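You operate a simulated robot arm through the tools that you are given. There is no shell and no other tool.

The job below is to be done with a simulated robot arm. You get a single attempt, and the scene is never put back.

JOB
Scrub the grime off the drain trap and stand it in the white tray.
Fine: scrub it in the centre well of the drying rack; use the green pad and put it back. Set down upright: drain trap. What is to be rubbed or washed off counts as gone when no trace of it is left.

It is judged by the outcome, as a careful person would: the job done as asked, and still so three seconds after it is handed in. It fails if anything else is knocked over, pushed out of place, dropped, spilled or broken.

ROBOT AND FRAMES
A 7-joint arm with a two-finger parallel gripper, fixed in place. Base frame: the origin is on the floor under the middle of its stand, x ahead of it, y to its left, z up. Units: cm, rad, N and s.
It reaches about 147.9 cm from its shoulder. Its first joint turns from -2.897 to 2.897 rad. Payload 4.4 kg.
The TCP is the grasp point between the finger pads, 2.3 cm short of the fingertips. In the tool frame z runs along the fingers and y along their closing line. Largest opening 9.4 cm; finger width 3.8, thickness 1; the body of the gripper, 5.4 by 9.6 cm, starts 3.9 cm behind the TCP.
Orientation is that of the tool frame in the base frame, as a unit quaternion [x, y, z, w]. With the fingers straight down and closing along the base's y, the tool's x points along the base's -x, its y along +y and its z along -z.

CONTROLS
- The arm moves only by the tool arm_command. Its argument "series" is a list of rows, each a list of 7 numbers: the finger opening in cm, from 0 to 9.4, then the shift along the tool's x, y, z in units of 400 mm (1.0 is 400 mm), then the turn, a rotation vector about the tool's x, y, z in units of 45 degrees (1.0 is 45 degrees). In form: [[fingers, dx, dy, dz, ax, ay, az], ...]. A call has 1 to 20 rows; each row is the pose to reach, as a shift and turn from the pose commanded when the call began, along the tool's axes at that moment. A call with a number of a shift or a turn outside -1 to 1 is refused whole. A row lasts 0.2 s, in which the tool goes at most 5 cm and 0.15 rad; a call with a longer step from one row to the next is refused whole, and so is a gripper value outside its range. A pose out of reach is approached as far as the arm can. The call stops where the force on the tool passes 90 N (or 10 N more than at its start, if that is more) or the arm is blocked; 0.2 s more then pass. Each finger travels about 7.2 cm/s and halts on what it meets, pressing with about 25 N; the grip force reading is that of the motor and also rises with nothing between the fingers. The clock runs only during rows and for 0.2 s after the last one: add rows that repeat a pose to give the fingers time. It gives the time, the measured TCP pose, the force on the tool (base axes), the opening and the grip force at its end, in the units of the frame above (readings bear some noise), with the torque about the TCP (base axes, N m) and any sound that the robot's microphone picked up.
- Cameras (640 x 400 px; columns grow to the right, rows downward): "scene" is fixed at [5.02, -49.9, 151.48]; the picture's right is [0.66, -0.75, 0.00], its down [-0.33, -0.29, -0.90] and it looks along [0.67, 0.59, -0.44] (base axes); focal length 340 px, centre (320, 200). "wrist" rides on the gripper at [8.6, 1.6, -7.4] in the tool frame; the picture's right is [-0.18, 0.98, 0.00], its down [-0.58, -0.11, -0.81] and it looks along [-0.79, -0.15, 0.59] (tool axes); focal length 243 px, centre (320, 200). There is no depth. A picture from a camera that has moved, and an enlarged one, comes with that camera's place and axes in the base frame and with its lens.
- grab_frame(camera): a new picture of that camera. No time passes.
- enlarge(camera, box): a new picture of the part [left, top, right, bottom] of that camera's present view, enlarged. No time passes.
- finish_job(): hands the job in; it is judged then, once.

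Places have to be worked out from the pictures, the camera data and where the tool is seen. Open the gripper and draw the arm clear of the work before you hand the job in, unless the task says otherwise.

The tools are called after "Emit:" by a JSON object that holds its "op" and its "data". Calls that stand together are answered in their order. arm_command: Moves the arm, as the interface text tells. Its arguments: {"type":"object","properties":{"series":{"type":"array","items":{"type":"array","items":{"type":"number"}}}},"required":["series"]} The other tools are called the same way: grab_frame (camera) takes a picture; enlarge (camera, box) takes an enlarged picture of a part of a camera's view; finish_job () hands the job in.

At the start:

```text
time: 0.0
tcp_pos: [53.53, 26.11, 118.04]
ee_rot: [0.0, 1.0, 0.0, 0.0]
wrist_force: [-0.3, 0.2, 0.2]
wrist_torque: [0.01, -0.04, 0.01]
width: 9.43
gripper_force: 0.0
```

scene: 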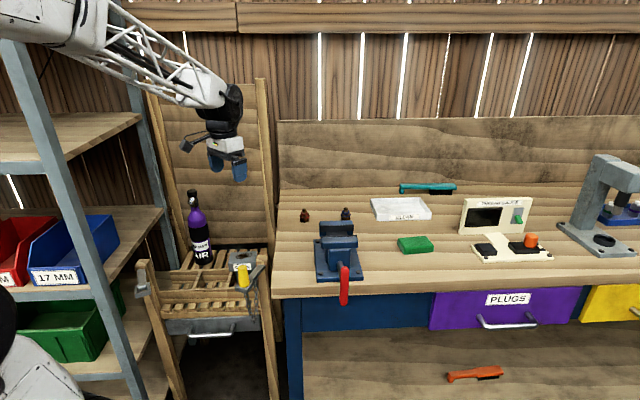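
wrist: 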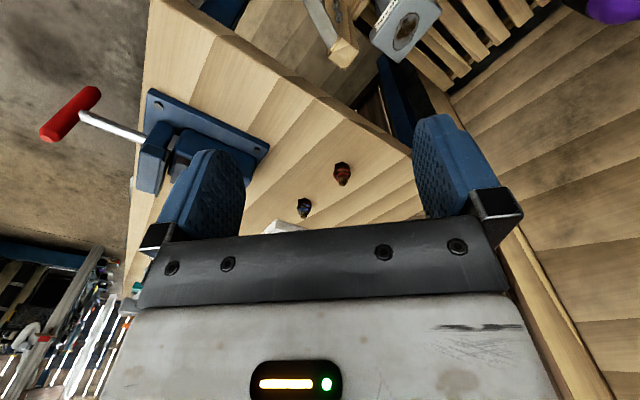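

I start by looking closely at the scene to identify the drain trap, the rack, the green pad and the white tray.

Emit:
{"op": "enlarge", "data": {"camera": "scene", "box": [120, 180, 300, 340]}}

Emit:
{"op": "enlarge", "data": {"camera": "scene", "box": [280, 160, 480, 310]}}

Emit:
{"op": "enlarge", "data": {"camera": "scene", "box": [440, 140, 640, 290]}}

Emit:
{"op": "enlarge", "data": {"camera": "wrist", "box": [220, 0, 640, 240]}}

```text
2.50 times, centred on (210, 260) of scene
camera zoom: at [5.02, -49.9, 151.48], right [0.66, -0.75, 0.0], down [-0.33, -0.29, -0.9], along [0.67, 0.59, -0.44], focal length 850 px, centre (595, 50)
```

zoom: 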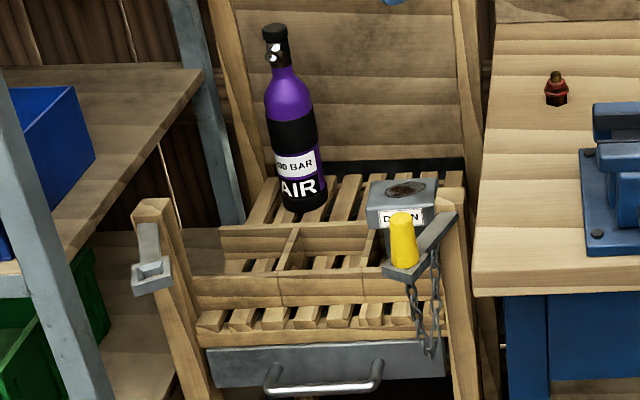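

```text
2.67 times, centred on (380, 235) of scene
camera zoom: at [5.02, -49.9, 151.48], right [0.66, -0.75, 0.0], down [-0.33, -0.29, -0.9], along [0.67, 0.59, -0.44], focal length 907 px, centre (160, 107)
```

zoom: 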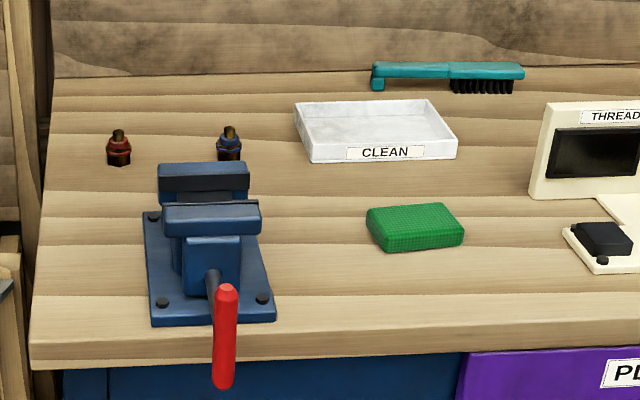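

```text
2.67 times, centred on (540, 215) of scene
camera zoom: at [5.02, -49.9, 151.48], right [0.66, -0.75, 0.0], down [-0.33, -0.29, -0.9], along [0.67, 0.59, -0.44], focal length 907 px, centre (-267, 160)
```

zoom: 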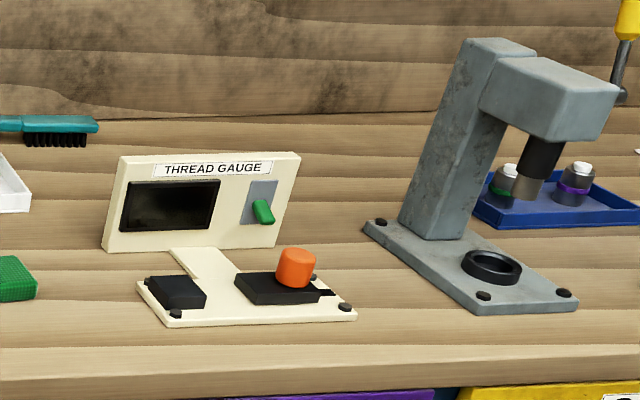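

```text
1.52 times, centred on (430, 120) of wrist
camera zoom: at [44.78, 27.89, 125.6], right [0.18, 0.98, 0.0], down [0.58, -0.11, 0.81], along [0.79, -0.15, -0.59], focal length 370 px, centre (152, 322)
```

zoom: 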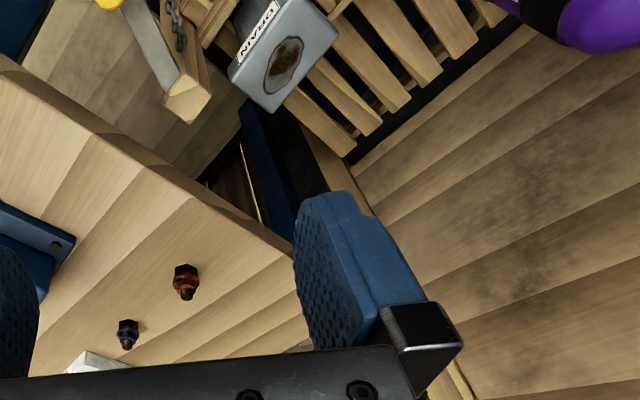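

The grey box labelled "DRAIN" seems to be the drain trap, standing on the slatted rack at the left. I enlarge it more to understand its shape, and the rack's wells.

Emit:
{"op": "enlarge", "data": {"camera": "scene", "box": [210, 235, 290, 285]}}

Emit:
{"op": "enlarge", "data": {"camera": "scene", "box": [150, 230, 270, 345]}}

Emit:
{"op": "enlarge", "data": {"camera": "scene", "box": [360, 180, 450, 265]}}

```text
8.00 times, centred on (250, 260) of scene
camera zoom: at [5.02, -49.9, 151.48], right [0.66, -0.75, 0.0], down [-0.33, -0.29, -0.9], along [0.67, 0.59, -0.44], focal length 2721 px, centre (880, -280)
```

zoom: 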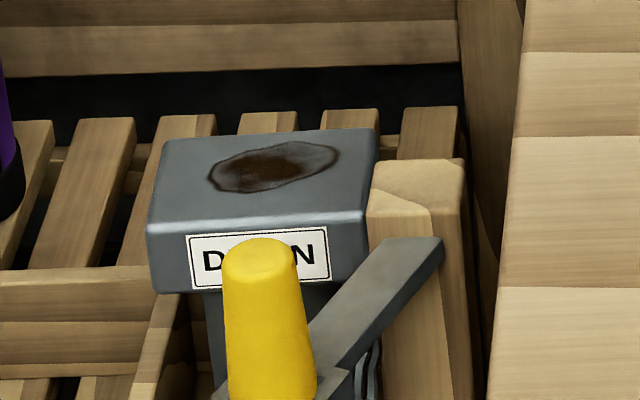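

```text
3.48 times, centred on (210, 288) of scene
camera zoom: at [5.02, -49.9, 151.48], right [0.66, -0.75, 0.0], down [-0.33, -0.29, -0.9], along [0.67, 0.59, -0.44], focal length 1183 px, centre (703, -104)
```

zoom: 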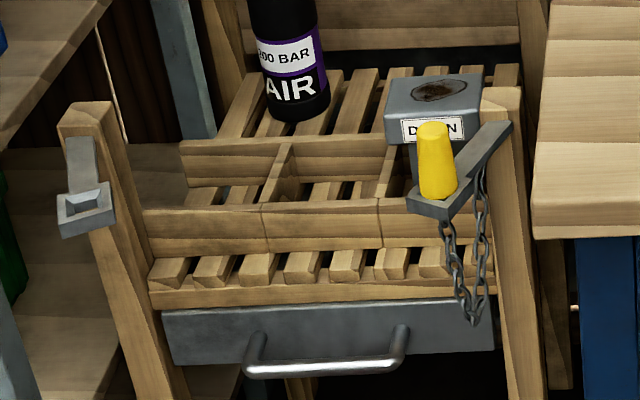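

```text
4.71 times, centred on (405, 222) of scene
camera zoom: at [5.02, -49.9, 151.48], right [0.66, -0.75, 0.0], down [-0.33, -0.29, -0.9], along [0.67, 0.59, -0.44], focal length 1601 px, centre (-80, 94)
```

zoom: 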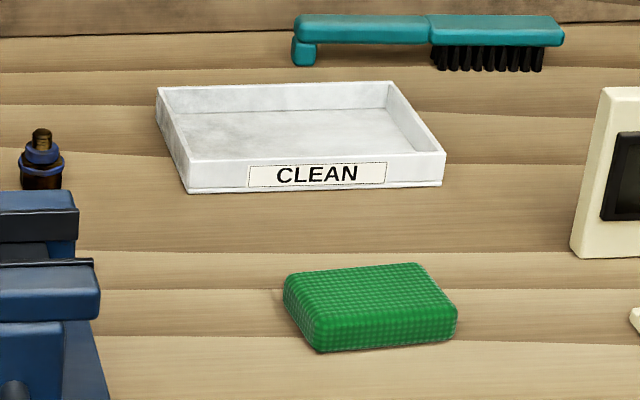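

The trap stands in the right well of a three-well rack (wide head with grime on top, narrower body below). I estimate it at about (65, 41, 74); I draw the arm back and left a bit, at height, so the wrist camera looks down on the rack.

Emit:
{"op": "arm_command", "data": {"series": [[9.4, 0.075, 0.05, -0.025, 0, 0, 0], [9.4, 0.15, 0.1, -0.05, 0, 0, 0], [9.4, 0.225, 0.15, -0.075, 0, 0, 0], [9.4, 0.3, 0.2, -0.1, 0, 0, 0], [9.4, 0.375, 0.25, -0.125, 0, 0, 0]]}}

Emit:
{"op": "grab_frame", "data": {"camera": "wrist"}}

Emit:
{"op": "grab_frame", "data": {"camera": "scene"}}

```text
time: 1.2
tcp_pos: [38.46, 36.2, 123.13]
ee_rot: [0.0, 1.0, -0.001, 0.0]
wrist_force: [-0.2, -0.2, -0.5]
wrist_torque: [0.02, 0.01, 0.02]
width: 9.41
gripper_force: 0.1
```

```text
taken
camera wrist: at [29.76, 37.88, 130.62], right [0.18, 0.98, 0.0], down [0.58, -0.11, 0.81], along [0.79, -0.15, -0.59], focal length 243 px, centre (320, 200)
```

wrist: 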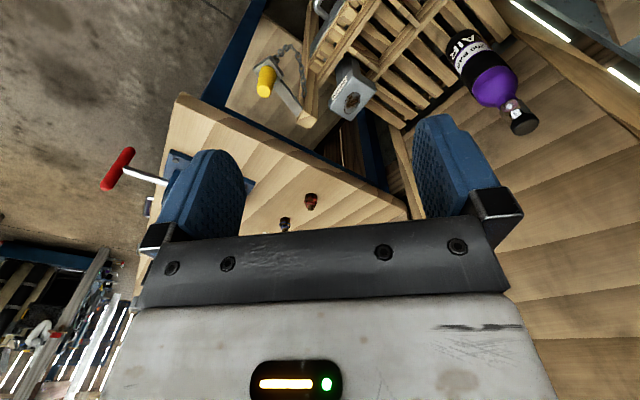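

```text
taken
```

scene: 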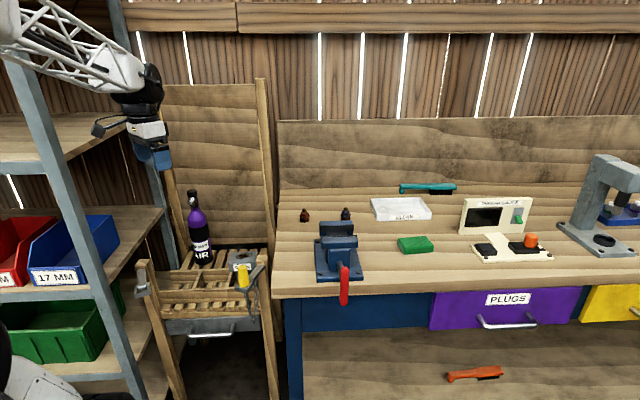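

The rack, trap and bottle are visible at the top of the wrist view. I enlarge this part.

Emit:
{"op": "enlarge", "data": {"camera": "wrist", "box": [240, 0, 560, 200]}}

Emit:
{"op": "enlarge", "data": {"camera": "wrist", "box": [300, 0, 460, 130]}}

```text
2.00 times, centred on (400, 100) of wrist
camera zoom: at [29.76, 37.88, 130.62], right [0.18, 0.98, 0.0], down [0.58, -0.11, 0.81], along [0.79, -0.15, -0.59], focal length 485 px, centre (160, 400)
```

zoom: 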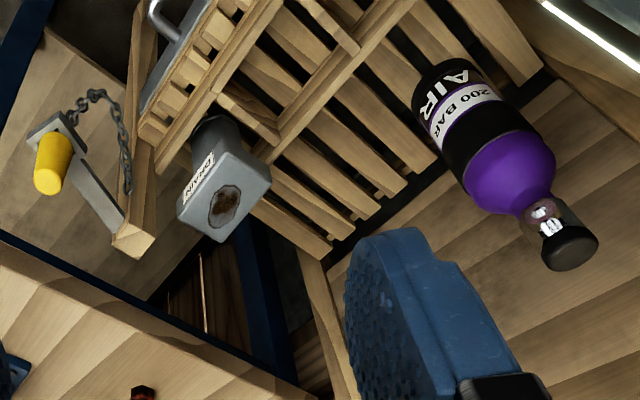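

```text
3.08 times, centred on (380, 65) of wrist
camera zoom: at [29.76, 37.88, 130.62], right [0.18, 0.98, 0.0], down [0.58, -0.11, 0.81], along [0.79, -0.15, -0.59], focal length 746 px, centre (135, 615)
```

zoom: 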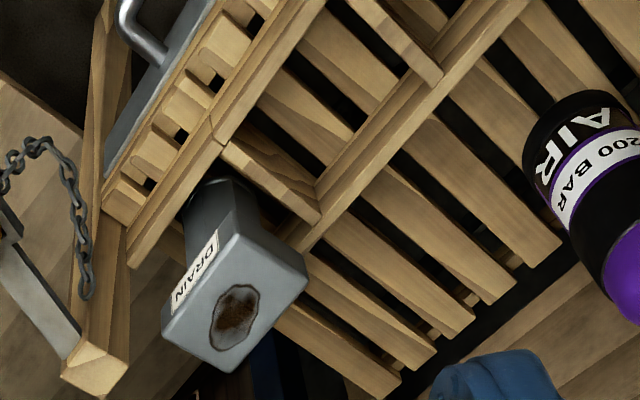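

Triangulating from the views, the grime is at about (63.5, 39.4, 78.3), the right post top at (64, 28.6, 82), the bench top at z≈89.4, with rack and bench turned about 41°. I move to a closer view from the rack's front, with the tool yawed to face it.

Emit:
{"op": "arm_command", "data": {"series": [[9.4, -0.025, -0.065, 0.075, 0, 0, -0.152], [9.4, -0.05, -0.13, 0.15, 0, 0, -0.304], [9.4, -0.075, -0.195, 0.225, 0, 0, -0.456], [9.4, -0.1, -0.26, 0.3, 0, 0, -0.608], [9.4, -0.125, -0.325, 0.375, 0, 0, -0.76], [9.4, -0.15, -0.39, 0.45, 0, 0, -0.912], [9.4, -0.15, -0.39, 0.45, 0, 0, -0.912]]}}

Emit:
{"op": "grab_frame", "data": {"camera": "wrist"}}

Emit:
{"op": "enlarge", "data": {"camera": "wrist", "box": [160, 0, 480, 200]}}

Emit:
{"op": "grab_frame", "data": {"camera": "scene"}}

```text
time: 2.8
tcp_pos: [44.36, 20.6, 105.17]
ee_rot: [-0.351, 0.936, 0.0, -0.001]
wrist_force: [-0.5, 0.0, -0.9]
wrist_torque: [0.04, 0.0, -0.01]
width: 9.4
gripper_force: 0.1
```

```text
taken
camera wrist: at [36.85, 16.22, 112.63], right [-0.51, 0.86, 0.0], down [0.51, 0.3, 0.81], along [0.69, 0.41, -0.59], focal length 243 px, centre (320, 200)
```

wrist: 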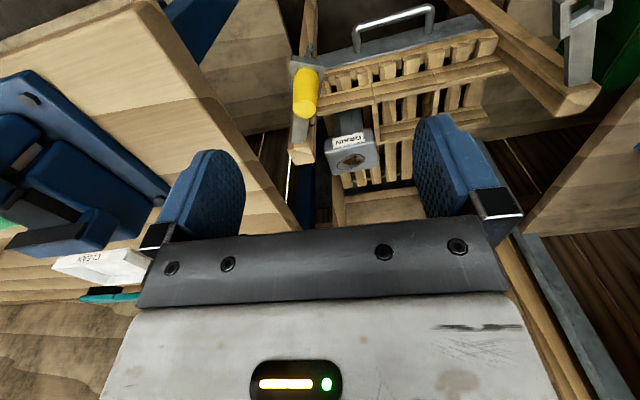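

```text
2.00 times, centred on (320, 100) of wrist
camera zoom: at [36.85, 16.22, 112.63], right [-0.51, 0.86, 0.0], down [0.51, 0.3, 0.81], along [0.69, 0.41, -0.59], focal length 485 px, centre (320, 400)
```

zoom: 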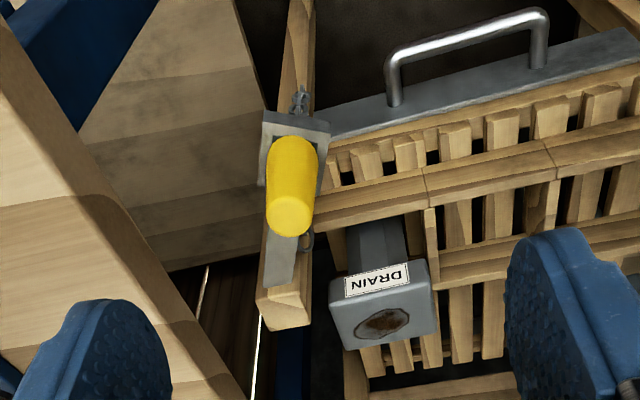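

```text
taken
```

scene: 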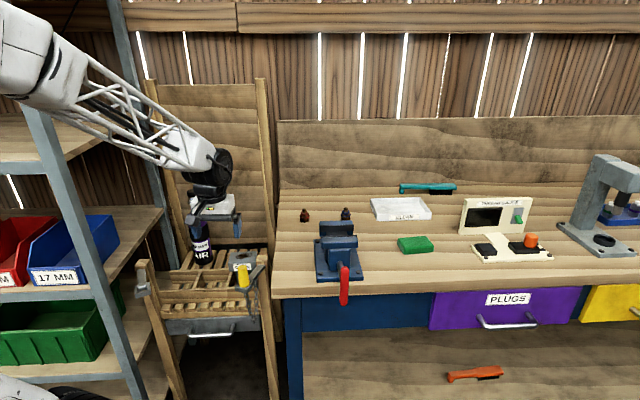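

I enlarge the trap and the wells further to measure them.

Emit:
{"op": "enlarge", "data": {"camera": "wrist", "box": [280, 80, 400, 200]}}

Emit:
{"op": "enlarge", "data": {"camera": "wrist", "box": [300, 0, 540, 140]}}

```text
3.33 times, centred on (340, 140) of wrist
camera zoom: at [36.85, 16.22, 112.63], right [-0.51, 0.86, 0.0], down [0.51, 0.3, 0.81], along [0.69, 0.41, -0.59], focal length 809 px, centre (253, 400)
```

zoom: 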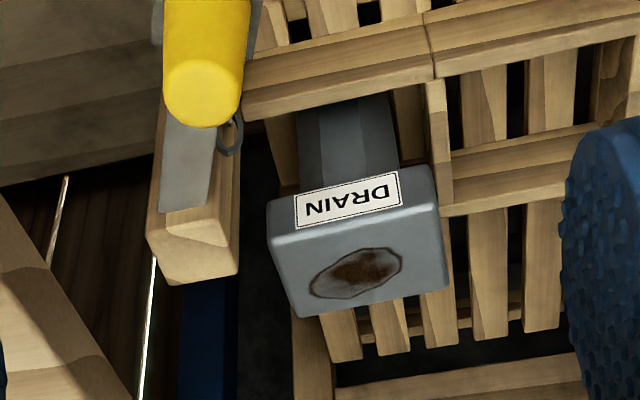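

```text
2.67 times, centred on (420, 70) of wrist
camera zoom: at [36.85, 16.22, 112.63], right [-0.51, 0.86, 0.0], down [0.51, 0.3, 0.81], along [0.69, 0.41, -0.59], focal length 647 px, centre (53, 547)
```

zoom: 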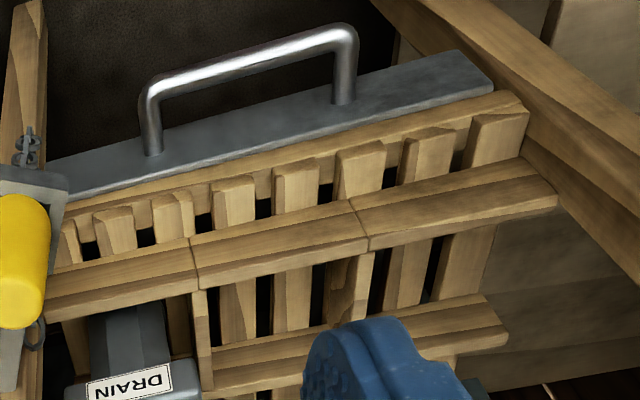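

The trap head measures about 9.5 × 6.3 cm, aligned with the rack at about −44/−45°; it stands in the right well with the centre well free beside it. I tilt the camera down over the wells for a better look.

Emit:
{"op": "arm_command", "data": {"series": [[9.4, -0.0641, 0.0535, 0.0369, 0, 0.1667, 0], [9.4, -0.1283, 0.107, 0.0737, 0, 0.3333, 0], [9.4, -0.1924, 0.1605, 0.1106, 0, 0.5, 0], [9.4, -0.2565, 0.214, 0.1475, 0, 0.6667, 0], [9.4, -0.2565, 0.214, 0.1475, 0, 0.6667, 0]]}}

Emit:
{"op": "grab_frame", "data": {"camera": "wrist"}}

Emit:
{"op": "enlarge", "data": {"camera": "wrist", "box": [200, 0, 520, 200]}}

Emit:
{"op": "grab_frame", "data": {"camera": "scene"}}

```text
time: 4.0
tcp_pos: [46.6, 33.98, 99.37]
ee_rot: [-0.338, 0.905, -0.091, -0.243]
wrist_force: [0.0, 0.4, -0.4]
wrist_torque: [0.0, -0.02, -0.01]
width: 9.42
gripper_force: 0.0
```

```text
taken
camera wrist: at [42.68, 32.66, 110.1], right [-0.52, 0.85, -0.09], down [0.76, 0.51, 0.41], along [0.39, 0.14, -0.91], focal length 243 px, centre (320, 200)
```

wrist: 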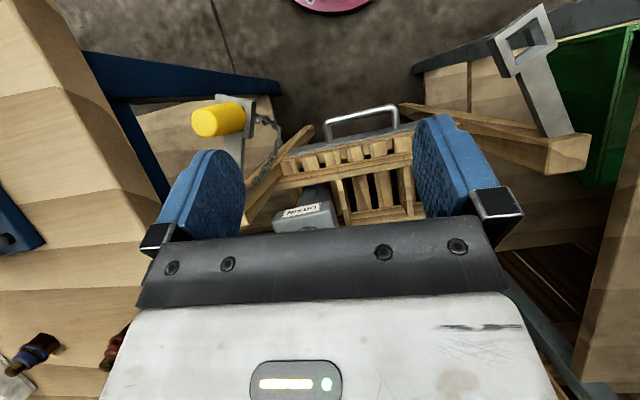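

```text
2.00 times, centred on (360, 100) of wrist
camera zoom: at [42.68, 32.66, 110.1], right [-0.52, 0.85, -0.09], down [0.76, 0.51, 0.41], along [0.39, 0.14, -0.91], focal length 485 px, centre (240, 400)
```

zoom: 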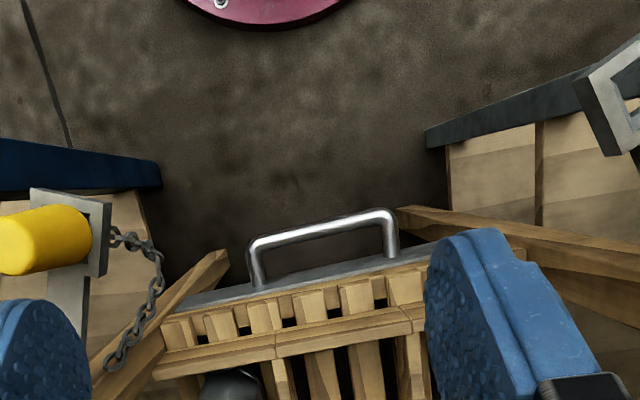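

```text
taken
```

scene: 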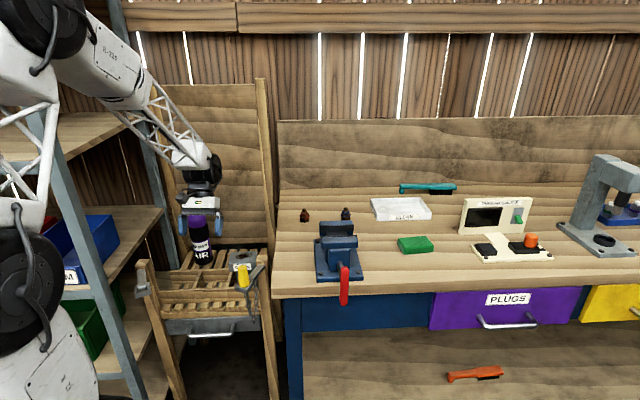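

The centre well is visible between the fingers. I move about 8 cm toward the rack's back to bring the wells up in the view.

Emit:
{"op": "arm_command", "data": {"series": [[9.4, -0.0865, 0, -0.05, 0, 0, 0], [9.4, -0.173, 0, -0.1, 0, 0, 0], [9.4, -0.173, 0, -0.1, 0, 0, 0]]}}

Emit:
{"op": "grab_frame", "data": {"camera": "wrist"}}

Emit:
{"op": "enlarge", "data": {"camera": "wrist", "box": [200, 20, 480, 220]}}

```text
time: 4.8
tcp_pos: [52.61, 39.09, 99.23]
ee_rot: [-0.338, 0.905, -0.091, -0.242]
wrist_force: [-1.0, 0.0, 0.2]
wrist_torque: [-0.01, 0.02, 0.01]
width: 9.39
gripper_force: 0.1
```

```text
taken
camera wrist: at [48.67, 37.83, 110.01], right [-0.52, 0.85, -0.09], down [0.76, 0.51, 0.41], along [0.39, 0.14, -0.91], focal length 243 px, centre (320, 200)
```

wrist: 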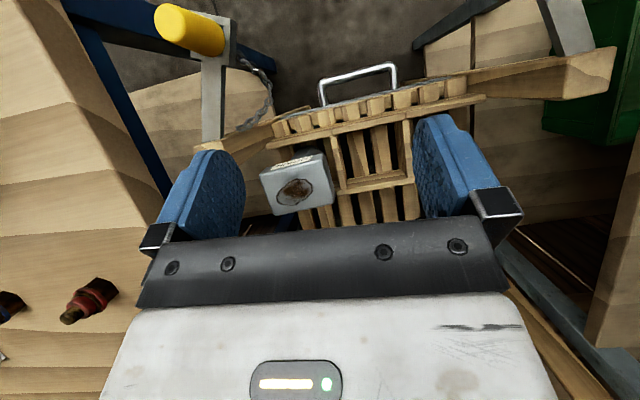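

```text
2.00 times, centred on (340, 120) of wrist
camera zoom: at [48.67, 37.83, 110.01], right [-0.52, 0.85, -0.09], down [0.76, 0.51, 0.41], along [0.39, 0.14, -0.91], focal length 485 px, centre (280, 360)
```

zoom: 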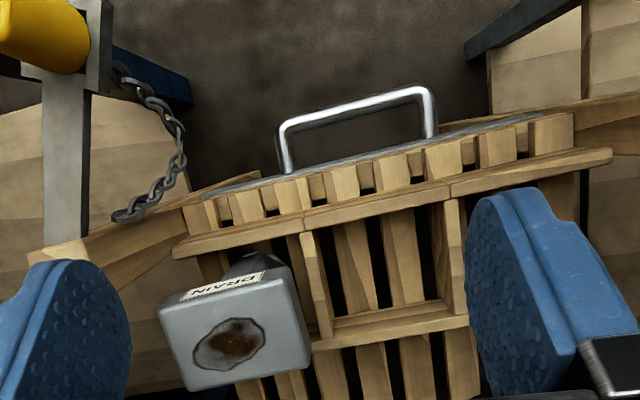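

From this view: centre well ≈ 10 × 7.7 cm centred near (53.9, 47), wall tops z≈69.5, well spacing ≈11.4 cm, head centre ≈ (62.6, 39.2). I untilt the tool and rise, then turn it so the fingers close across the head's short side.

Emit:
{"op": "arm_command", "data": {"series": [[9.4, 0.0156, 0, -0.027, 0, -0.1667, 0], [9.4, 0.0312, 0, -0.054, 0, -0.3333, 0], [9.4, 0.0469, 0, -0.081, 0, -0.5, 0], [9.4, 0.0625, 0, -0.108, 0, -0.6667, 0], [9.4, 0.0625, 0, -0.108, 0, -0.6667, 0]]}}

Emit:
{"op": "arm_command", "data": {"series": [[9.4, 0, 0, 0, 0, 0, 0.158], [9.4, 0, 0, 0, 0, 0, 0.316], [9.4, 0, 0, 0, 0, 0, 0.474], [9.4, 0, 0, 0, 0, 0, 0.632], [9.4, 0, 0, 0, 0, 0, 0.79], [9.4, 0, 0, 0, 0, 0, 0.949]]}}

Emit:
{"op": "grab_frame", "data": {"camera": "scene"}}

```text
time: 6.0
tcp_pos: [52.76, 39.11, 104.27]
ee_rot: [-0.351, 0.937, 0.0, 0.001]
wrist_force: [-0.3, -0.6, -0.5]
wrist_torque: [-0.01, 0.02, 0.0]
width: 9.4
gripper_force: 0.1
```

```text
time: 7.4
tcp_pos: [52.58, 39.03, 104.27]
ee_rot: [0.016, 1.0, 0.0, 0.0]
wrist_force: [-0.4, 0.0, -0.1]
wrist_torque: [-0.02, 0.0, -0.02]
width: 9.4
gripper_force: 0.1
```

```text
taken
```

scene: 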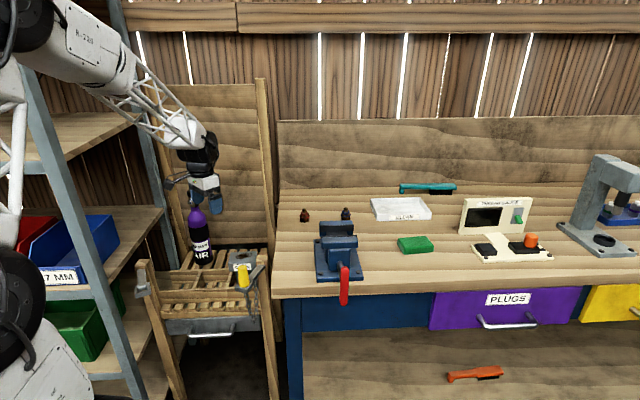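

Orientation is near the default yaw now. I finish turning to −44.5° and move over the trap at a safe height.

Emit:
{"op": "arm_command", "data": {"series": [[9.4, -0.0417, 0.002, 0.0167, 0, 0, 0.1585], [9.4, -0.0833, 0.004, 0.0333, 0, 0, 0.317], [9.4, -0.125, 0.0065, 0.05, 0, 0, 0.4755], [9.4, -0.1667, 0.0087, 0.0667, 0, 0, 0.634], [9.4, -0.208, 0.011, 0.0833, 0, 0, 0.7925], [9.4, -0.25, 0.013, 0.1, 0, 0, 0.951], [9.4, -0.25, 0.013, 0.1, 0, 0, 0.951]]}}

Emit:
{"op": "grab_frame", "data": {"camera": "wrist"}}

Emit:
{"op": "enlarge", "data": {"camera": "wrist", "box": [180, 0, 460, 240]}}

Emit:
{"op": "enlarge", "data": {"camera": "scene", "box": [130, 120, 330, 300]}}

```text
time: 9.0
tcp_pos: [62.55, 39.35, 100.24]
ee_rot: [0.378, 0.926, 0.0, 0.0]
wrist_force: [0.0, 0.0, -0.6]
wrist_torque: [0.01, 0.0, -0.03]
width: 9.4
gripper_force: 0.0
```

```text
taken
camera wrist: at [57.58, 46.53, 107.68], right [0.82, 0.57, 0.0], down [0.34, -0.49, 0.81], along [0.46, -0.66, -0.59], focal length 243 px, centre (320, 200)
```

wrist: 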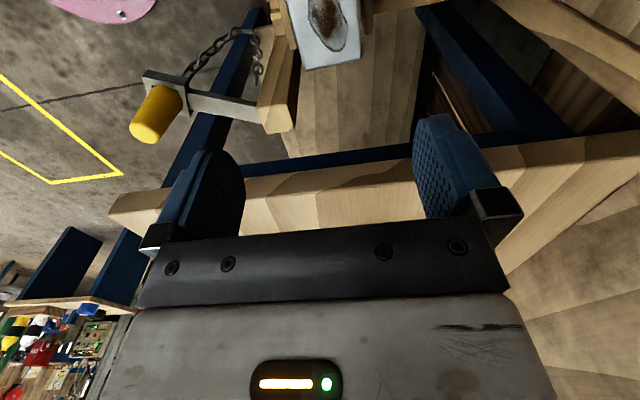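

```text
1.67 times, centred on (320, 120) of wrist
camera zoom: at [57.58, 46.53, 107.68], right [0.82, 0.57, 0.0], down [0.34, -0.49, 0.81], along [0.46, -0.66, -0.59], focal length 404 px, centre (320, 333)
```

zoom: 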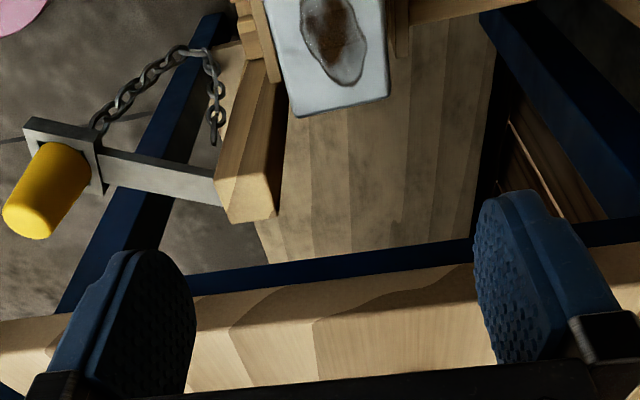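

```text
2.22 times, centred on (230, 210) of scene
camera zoom: at [5.02, -49.9, 151.48], right [0.66, -0.75, 0.0], down [-0.33, -0.29, -0.9], along [0.67, 0.59, -0.44], focal length 756 px, centre (520, 178)
```

zoom: 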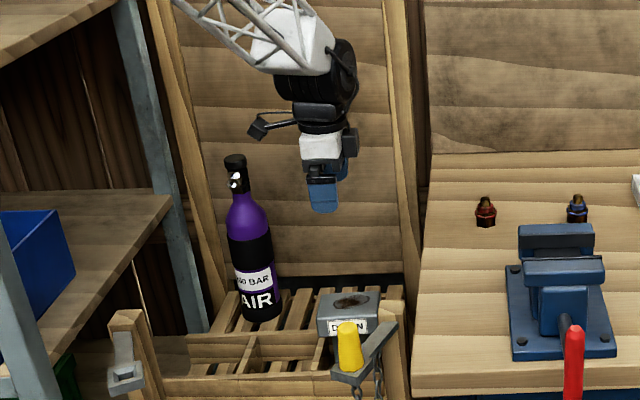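

The tool hovers over the trap, aligned. I lower to z≈84, just above the head, and check alignment.

Emit:
{"op": "arm_command", "data": {"series": [[9.4, -0.001, 0, 0.1, 0, 0, 0], [9.4, -0.002, 0.001, 0.2, 0, 0, 0], [9.4, -0.003, 0.0017, 0.3, 0, 0, 0], [9.4, -0.0035, 0.0017, 0.4, 0, 0, 0], [9.4, -0.0035, 0.0017, 0.4, 0, 0, 0]]}}

Emit:
{"op": "grab_frame", "data": {"camera": "wrist"}}

Emit:
{"op": "enlarge", "data": {"camera": "wrist", "box": [180, 20, 500, 240]}}

Emit:
{"op": "enlarge", "data": {"camera": "scene", "box": [170, 170, 310, 300]}}

```text
time: 10.2
tcp_pos: [62.73, 39.11, 84.19]
ee_rot: [0.379, 0.926, 0.0, 0.0]
wrist_force: [-0.7, -0.1, 0.2]
wrist_torque: [-0.03, 0.02, -0.02]
width: 9.39
gripper_force: 0.0
```

```text
taken
camera wrist: at [57.73, 46.44, 91.7], right [0.82, 0.57, 0.0], down [0.34, -0.48, 0.81], along [0.46, -0.66, -0.59], focal length 243 px, centre (320, 200)
```

wrist: 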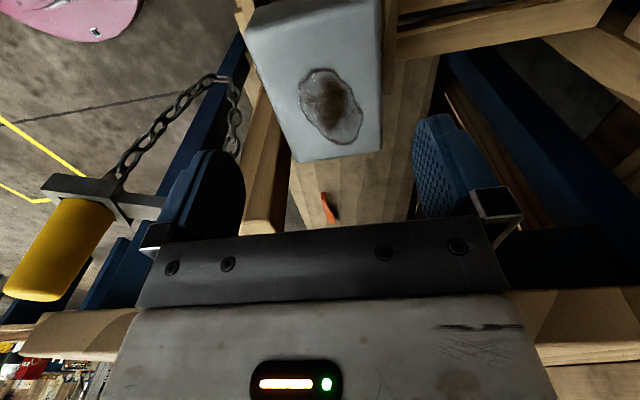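

```text
1.82 times, centred on (340, 130) of wrist
camera zoom: at [57.73, 46.44, 91.7], right [0.82, 0.57, 0.0], down [0.34, -0.48, 0.81], along [0.46, -0.66, -0.59], focal length 441 px, centre (284, 327)
```

zoom: 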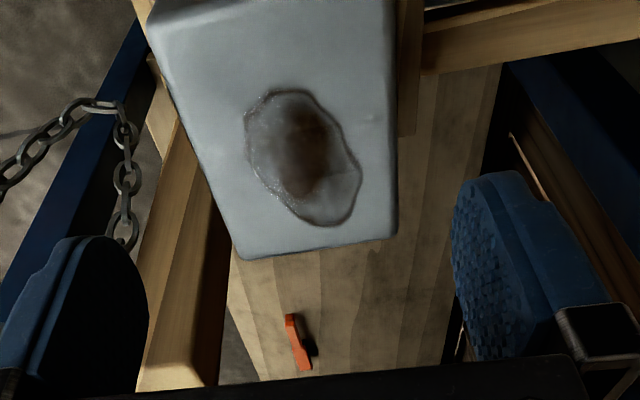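

```text
3.08 times, centred on (240, 235) of scene
camera zoom: at [5.02, -49.9, 151.48], right [0.66, -0.75, 0.0], down [-0.33, -0.29, -0.9], along [0.67, 0.59, -0.44], focal length 1047 px, centre (566, 92)
```

zoom: 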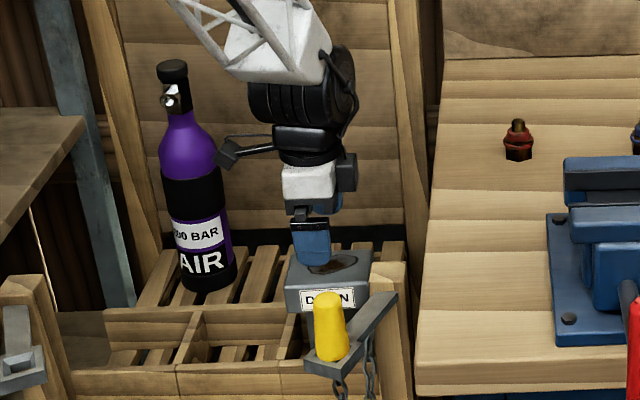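

The head's right end centres about 0.55 cm toward the back of my closing line, head top z≈77.2, bottom ≈73.8. I correct by 0.55 cm and descend to z≈75.5 with the fingers open.

Emit:
{"op": "arm_command", "data": {"series": [[9.4, 0, 0.014, 0.04, 0, 0, 0], [9.4, 0, 0.014, 0.1, 0, 0, 0], [9.4, 0, 0.014, 0.16, 0, 0, 0], [9.4, 0, 0.014, 0.2175, 0, 0, 0], [9.4, 0, 0.014, 0.2175, 0, 0, 0]]}}

Emit:
{"op": "grab_frame", "data": {"camera": "wrist"}}

Emit:
{"op": "enlarge", "data": {"camera": "scene", "box": [170, 170, 310, 300]}}

```text
time: 11.4
tcp_pos: [63.22, 39.66, 75.52]
ee_rot: [0.379, 0.925, -0.001, 0.001]
wrist_force: [0.5, 0.7, 0.0]
wrist_torque: [0.03, 0.01, -0.03]
width: 9.39
gripper_force: 0.1
```

```text
taken
camera wrist: at [58.11, 46.92, 83.03], right [0.82, 0.57, 0.0], down [0.34, -0.48, 0.81], along [0.46, -0.66, -0.59], focal length 243 px, centre (320, 200)
```

wrist: 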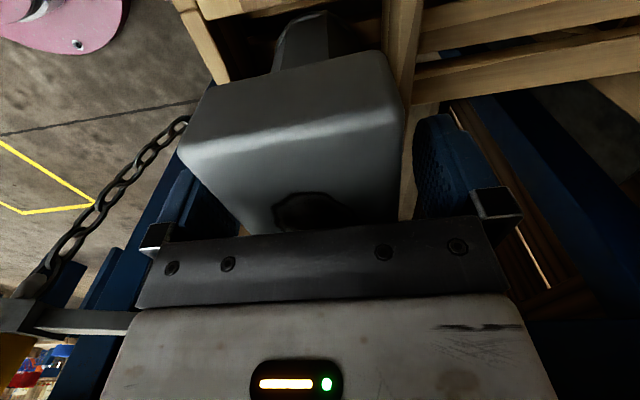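

```text
3.08 times, centred on (240, 235) of scene
camera zoom: at [5.02, -49.9, 151.48], right [0.66, -0.75, 0.0], down [-0.33, -0.29, -0.9], along [0.67, 0.59, -0.44], focal length 1047 px, centre (566, 92)
```

zoom: 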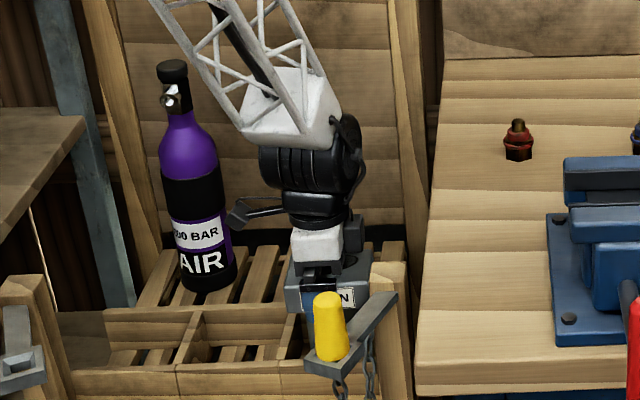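

The fingers straddle the head on both sides. I close the gripper.

Emit:
{"op": "arm_command", "data": {"series": [[5.0, 0, 0, 0, 0, 0, 0], [5.0, 0, 0, 0, 0, 0, 0], [5.0, 0, 0, 0, 0, 0, 0], [5.0, 0, 0, 0, 0, 0, 0]]}}

Emit:
{"op": "grab_frame", "data": {"camera": "wrist"}}

```text
time: 12.4
tcp_pos: [63.15, 39.57, 75.53]
ee_rot: [0.378, 0.926, 0.0, 0.0]
wrist_force: [-2.8, -0.8, 1.0]
wrist_torque: [-0.11, 0.06, -0.04]
width: 7.17
gripper_force: 25.5
```

```text
taken
camera wrist: at [58.1, 46.91, 83.03], right [0.82, 0.57, 0.0], down [0.34, -0.48, 0.81], along [0.46, -0.66, -0.59], focal length 243 px, centre (320, 200)
```

wrist: 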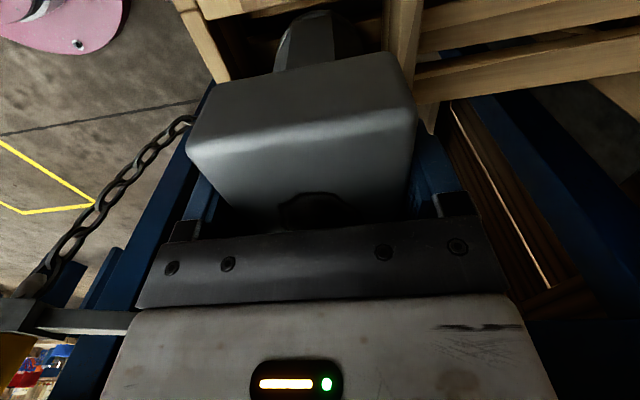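

Gripped at 7.17 cm. I lift straight up 12 cm.

Emit:
{"op": "arm_command", "data": {"series": [[5.0, 0, 0, -0.025, 0, 0, 0], [5.0, 0, 0, -0.075, 0, 0, 0], [5.0, 0, 0, -0.125, 0, 0, 0], [5.0, 0, 0, -0.175, 0, 0, 0], [5.0, 0, 0, -0.225, 0, 0, 0], [5.0, 0, 0, -0.275, 0, 0, 0], [5.0, 0, 0, -0.3, 0, 0, 0], [5.0, 0, 0, -0.3, 0, 0, 0]]}}

Emit:
{"op": "grab_frame", "data": {"camera": "wrist"}}

Emit:
{"op": "enlarge", "data": {"camera": "scene", "box": [170, 170, 310, 300]}}

```text
time: 14.2
tcp_pos: [63.09, 39.51, 87.58]
ee_rot: [0.379, 0.925, -0.001, 0.0]
wrist_force: [0.0, 0.3, -4.3]
wrist_torque: [0.04, -0.01, 0.02]
width: 7.19
gripper_force: 24.9
```

```text
taken
camera wrist: at [58.08, 46.9, 94.99], right [0.82, 0.57, 0.0], down [0.34, -0.48, 0.81], along [0.46, -0.66, -0.59], focal length 243 px, centre (320, 200)
```

wrist: 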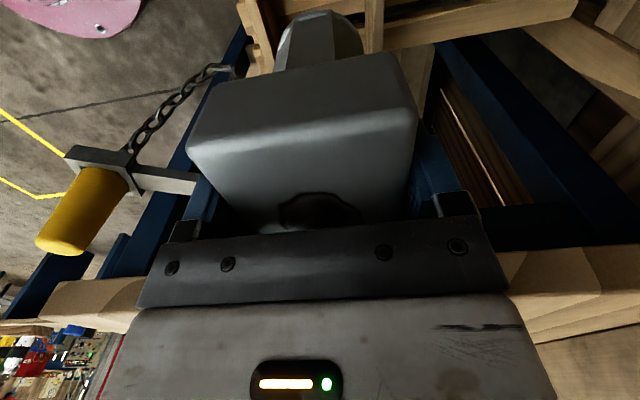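

```text
3.08 times, centred on (240, 235) of scene
camera zoom: at [5.02, -49.9, 151.48], right [0.66, -0.75, 0.0], down [-0.33, -0.29, -0.9], along [0.67, 0.59, -0.44], focal length 1047 px, centre (566, 92)
```

zoom: 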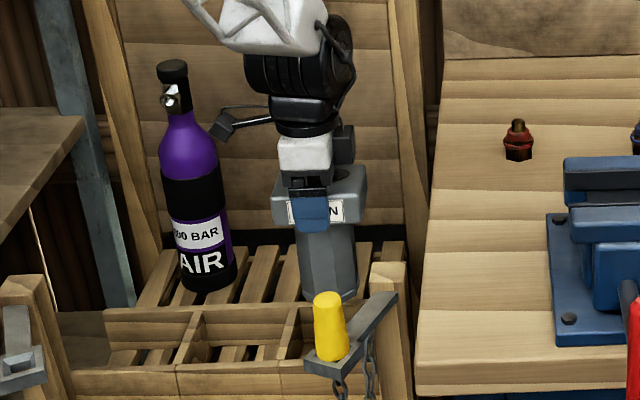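

The trap is lifted cleanly (bottom at ≈75.5, so it stood at ≈63.5). I look closely at the wells from the scene camera to place the centre well precisely.

Emit:
{"op": "enlarge", "data": {"camera": "scene", "box": [190, 240, 270, 290]}}

Emit:
{"op": "enlarge", "data": {"camera": "scene", "box": [215, 200, 275, 250]}}

Emit:
{"op": "enlarge", "data": {"camera": "scene", "box": [150, 240, 270, 315]}}

```text
8.00 times, centred on (230, 265) of scene
camera zoom: at [5.02, -49.9, 151.48], right [0.66, -0.75, 0.0], down [-0.33, -0.29, -0.9], along [0.67, 0.59, -0.44], focal length 2721 px, centre (1040, -320)
```

zoom: 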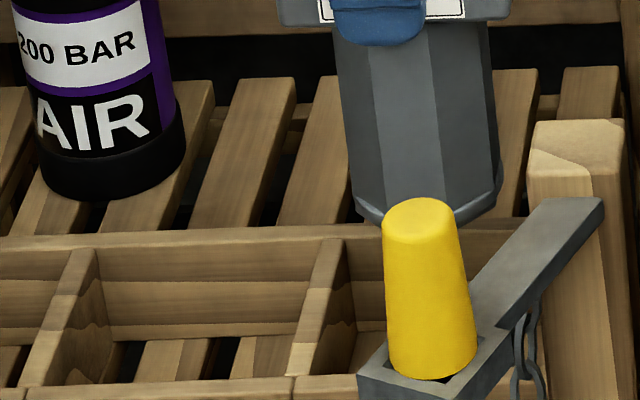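

```text
8.00 times, centred on (245, 225) of scene
camera zoom: at [5.02, -49.9, 151.48], right [0.66, -0.75, 0.0], down [-0.33, -0.29, -0.9], along [0.67, 0.59, -0.44], focal length 2721 px, centre (920, 0)
```

zoom: 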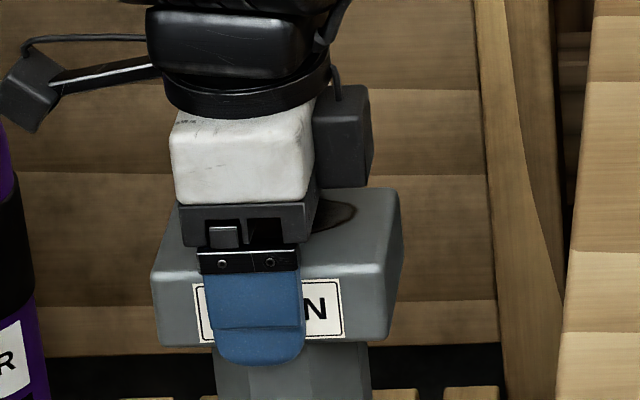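

```text
5.33 times, centred on (210, 278) of scene
camera zoom: at [5.02, -49.9, 151.48], right [0.66, -0.75, 0.0], down [-0.33, -0.29, -0.9], along [0.67, 0.59, -0.44], focal length 1814 px, centre (907, -213)
```

zoom: 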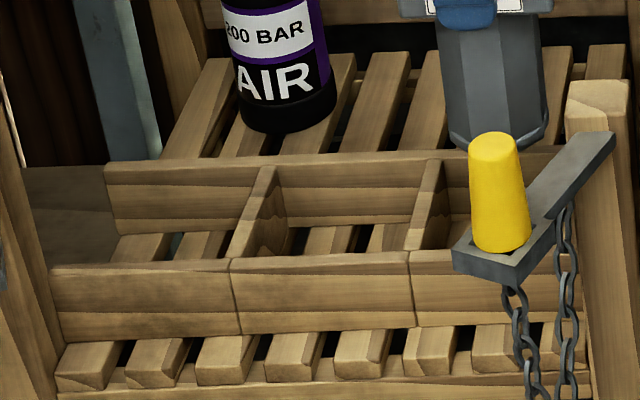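

Calibrating on the visible fingertip, the centre well spans about 10.5 × 9.2 cm and my trap axis is ~0.9 cm off the TCP toward the right. I shift the trap 11.3 cm to the left along the rack (and 0.55 cm forward), staying at height.

Emit:
{"op": "arm_command", "data": {"series": [[5.0, 0.0708, -0.0035, 0, 0, 0, 0], [5.0, 0.1417, -0.007, 0, 0, 0, 0], [5.0, 0.2125, -0.0105, 0, 0, 0, 0], [5.0, 0.2833, -0.0138, 0, 0, 0, 0], [5.0, 0.2833, -0.0138, 0, 0, 0, 0]]}}

Emit:
{"op": "enlarge", "data": {"camera": "scene", "box": [190, 235, 270, 285]}}

Emit:
{"op": "grab_frame", "data": {"camera": "wrist"}}

Emit:
{"op": "grab_frame", "data": {"camera": "scene"}}

```text
time: 15.4
tcp_pos: [54.73, 47.28, 87.58]
ee_rot: [0.378, 0.926, 0.0, 0.0]
wrist_force: [-0.2, 0.0, -5.2]
wrist_torque: [0.03, -0.03, 0.02]
width: 7.21
gripper_force: 25.0
```

```text
8.00 times, centred on (230, 260) of scene
camera zoom: at [5.02, -49.9, 151.48], right [0.66, -0.75, 0.0], down [-0.33, -0.29, -0.9], along [0.67, 0.59, -0.44], focal length 2721 px, centre (1040, -280)
```

zoom: 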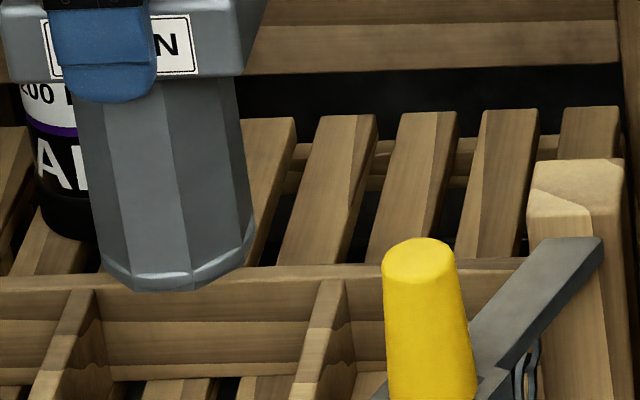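

```text
taken
camera wrist: at [49.7, 54.5, 95.0], right [0.82, 0.57, 0.0], down [0.34, -0.48, 0.81], along [0.46, -0.66, -0.59], focal length 243 px, centre (320, 200)
```

wrist: 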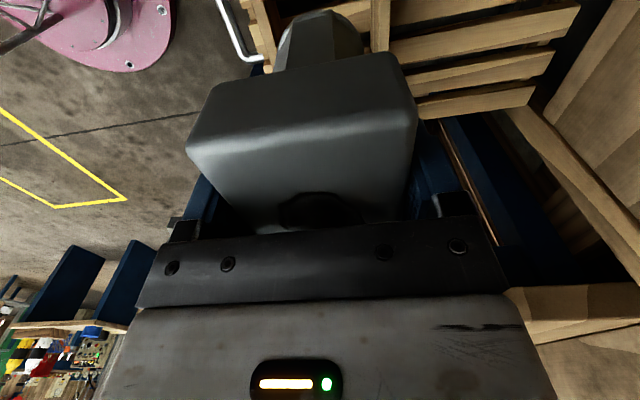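

```text
taken
```

scene: 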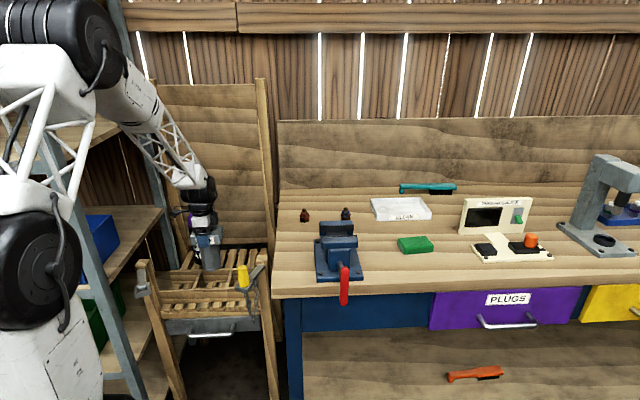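

The trap's base projects centred between the centre well's partitions, slightly toward the back. I shift 0.6 cm forward and lower slowly to just above the resting height.

Emit:
{"op": "arm_command", "data": {"series": [[5.0, 0, -0.015, 0, 0, 0, 0], [5.0, 0, -0.015, 0.04, 0, 0, 0], [5.0, 0, -0.015, 0.08, 0, 0, 0], [5.0, 0, -0.015, 0.12, 0, 0, 0], [5.0, 0, -0.015, 0.16, 0, 0, 0], [5.0, 0, -0.015, 0.2, 0, 0, 0], [5.0, 0, -0.015, 0.24, 0, 0, 0], [5.0, 0, -0.015, 0.265, 0, 0, 0], [5.0, 0, -0.015, 0.285, 0, 0, 0], [5.0, 0, -0.015, 0.285, 0, 0, 0]]}}

Emit:
{"op": "enlarge", "data": {"camera": "scene", "box": [180, 235, 270, 295]}}

Emit:
{"op": "grab_frame", "data": {"camera": "wrist"}}

```text
time: 17.6
tcp_pos: [54.31, 46.71, 76.17]
ee_rot: [0.378, 0.926, 0.001, 0.0]
wrist_force: [0.3, 0.5, -4.5]
wrist_torque: [-0.02, -0.03, 0.01]
width: 7.19
gripper_force: 24.9
```

```text
6.67 times, centred on (225, 265) of scene
camera zoom: at [5.02, -49.9, 151.48], right [0.66, -0.75, 0.0], down [-0.33, -0.29, -0.9], along [0.67, 0.59, -0.44], focal length 2268 px, centre (953, -233)
```

zoom: 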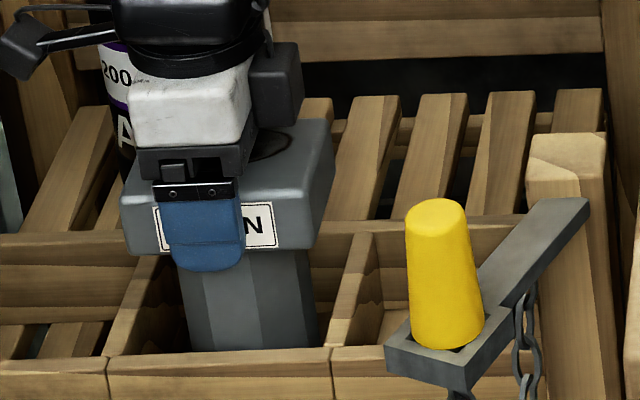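

```text
taken
camera wrist: at [49.24, 54.03, 83.55], right [0.82, 0.57, 0.0], down [0.34, -0.48, 0.81], along [0.46, -0.66, -0.59], focal length 243 px, centre (320, 200)
```

wrist: 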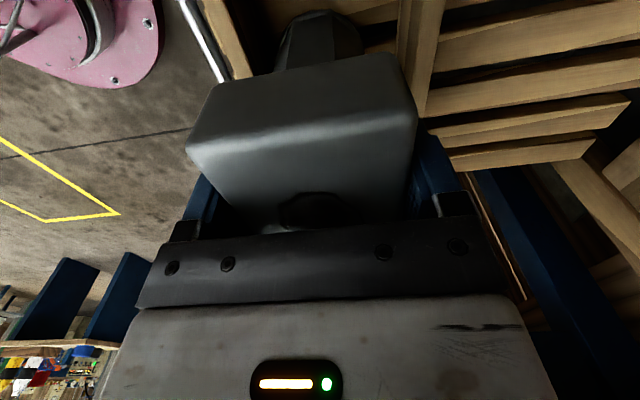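

The trap's body is inside the centre well without contact. I lower the last ~0.7 cm gently and read the force.

Emit:
{"op": "arm_command", "data": {"series": [[5.0, 0, 0, 0.005, 0, 0, 0], [5.0, 0, 0, 0.01, 0, 0, 0], [5.0, 0, 0, 0.015, 0, 0, 0], [5.0, 0, 0, 0.0165, 0, 0, 0]]}}

```text
time: 18.6
tcp_pos: [54.36, 46.81, 75.4]
ee_rot: [0.379, 0.925, 0.0, 0.001]
wrist_force: [-7.4, -1.7, 14.8]
wrist_torque: [-0.61, 0.41, -0.19]
width: 7.17
gripper_force: 24.6
```

Contact reached (about 19 N of downward load). I back off 1 mm, then open the fingers.

Emit:
{"op": "arm_command", "data": {"series": [[5.0, 0, 0, -0.0015, 0, 0, 0], [5.0, 0, 0, -0.003, 0, 0, 0], [5.0, 0, 0, -0.003, 0, 0, 0]]}}

```text
time: 19.4
tcp_pos: [54.31, 46.66, 75.44]
ee_rot: [0.378, 0.926, -0.001, 0.0]
wrist_force: [-0.5, 0.6, -3.9]
wrist_torque: [0.0, 0.03, -0.01]
width: 7.2
gripper_force: 25.0
```

Load is back to nearly the trap's weight, so it is resting at the surface within a fraction of a millimetre. I open the fingers.

Emit:
{"op": "arm_command", "data": {"series": [[7.6, 0, 0, 0, 0, 0, 0], [8.2, 0, 0, 0, 0, 0, 0], [9.4, 0, 0, 0, 0, 0, 0], [9.4, 0, 0, 0, 0, 0, 0]]}}

Emit:
{"op": "enlarge", "data": {"camera": "scene", "box": [180, 235, 270, 295]}}

Emit:
{"op": "grab_frame", "data": {"camera": "wrist"}}

```text
time: 20.4
tcp_pos: [54.36, 46.8, 75.6]
ee_rot: [0.379, 0.926, 0.001, 0.0]
wrist_force: [-0.1, -1.3, 0.9]
wrist_torque: [0.04, -0.01, -0.01]
width: 9.41
gripper_force: 0.0
```

```text
6.67 times, centred on (225, 265) of scene
camera zoom: at [5.02, -49.9, 151.48], right [0.66, -0.75, 0.0], down [-0.33, -0.29, -0.9], along [0.67, 0.59, -0.44], focal length 2268 px, centre (953, -233)
```

zoom: 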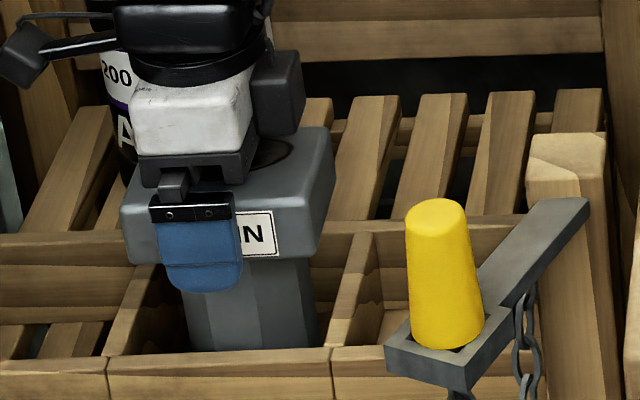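

```text
taken
camera wrist: at [49.24, 54.02, 83.04], right [0.82, 0.57, 0.0], down [0.34, -0.48, 0.81], along [0.46, -0.66, -0.59], focal length 243 px, centre (320, 200)
```

wrist: 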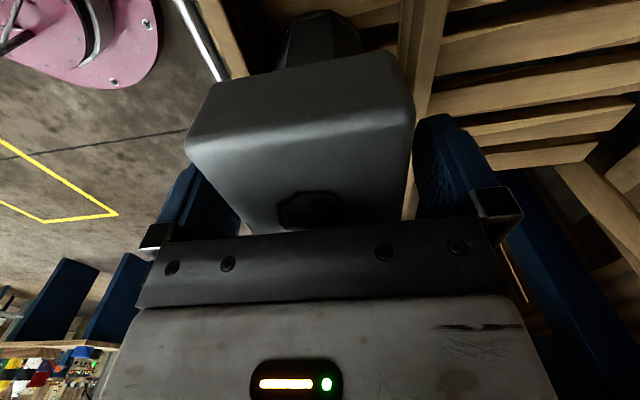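

Released; the trap stands in the centre well. I rise straight up 40 cm before travelling to the bench.

Emit:
{"op": "arm_command", "data": {"series": [[9.4, 0, 0, -0.05, 0, 0, 0], [9.4, 0, 0, -0.15, 0, 0, 0], [9.4, 0, 0, -0.25, 0, 0, 0], [9.4, 0, 0, -0.35, 0, 0, 0], [9.4, 0, 0, -0.45, 0, 0, 0], [9.4, 0, 0, -0.55, 0, 0, 0], [9.4, 0, 0, -0.65, 0, 0, 0], [9.4, 0, 0, -0.75, 0, 0, 0], [9.4, 0, 0, -0.85, 0, 0, 0], [9.4, 0, 0, -0.95, 0, 0, 0], [9.4, 0, 0, -1.0, 0, 0, 0]]}}

Emit:
{"op": "enlarge", "data": {"camera": "scene", "box": [180, 235, 270, 295]}}

Emit:
{"op": "grab_frame", "data": {"camera": "scene"}}

```text
time: 22.8
tcp_pos: [54.19, 46.78, 115.69]
ee_rot: [0.379, 0.925, 0.0, 0.0]
wrist_force: [0.9, 0.3, -0.5]
wrist_torque: [-0.01, 0.01, -0.03]
width: 9.37
gripper_force: 0.1
```

```text
6.67 times, centred on (225, 265) of scene
camera zoom: at [5.02, -49.9, 151.48], right [0.66, -0.75, 0.0], down [-0.33, -0.29, -0.9], along [0.67, 0.59, -0.44], focal length 2268 px, centre (953, -233)
```

zoom: 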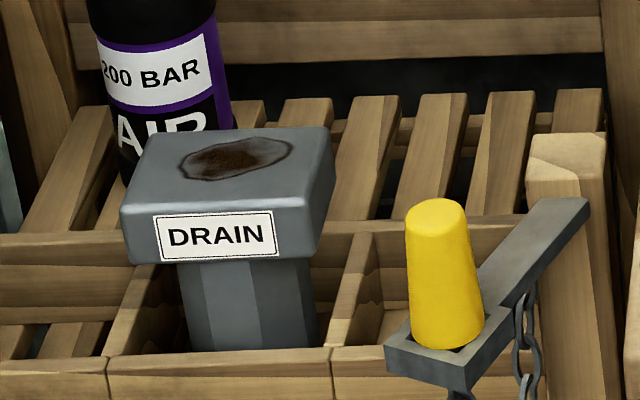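

```text
taken
```

scene: 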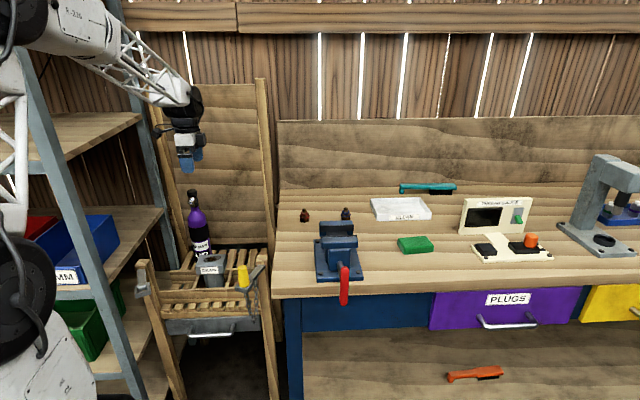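

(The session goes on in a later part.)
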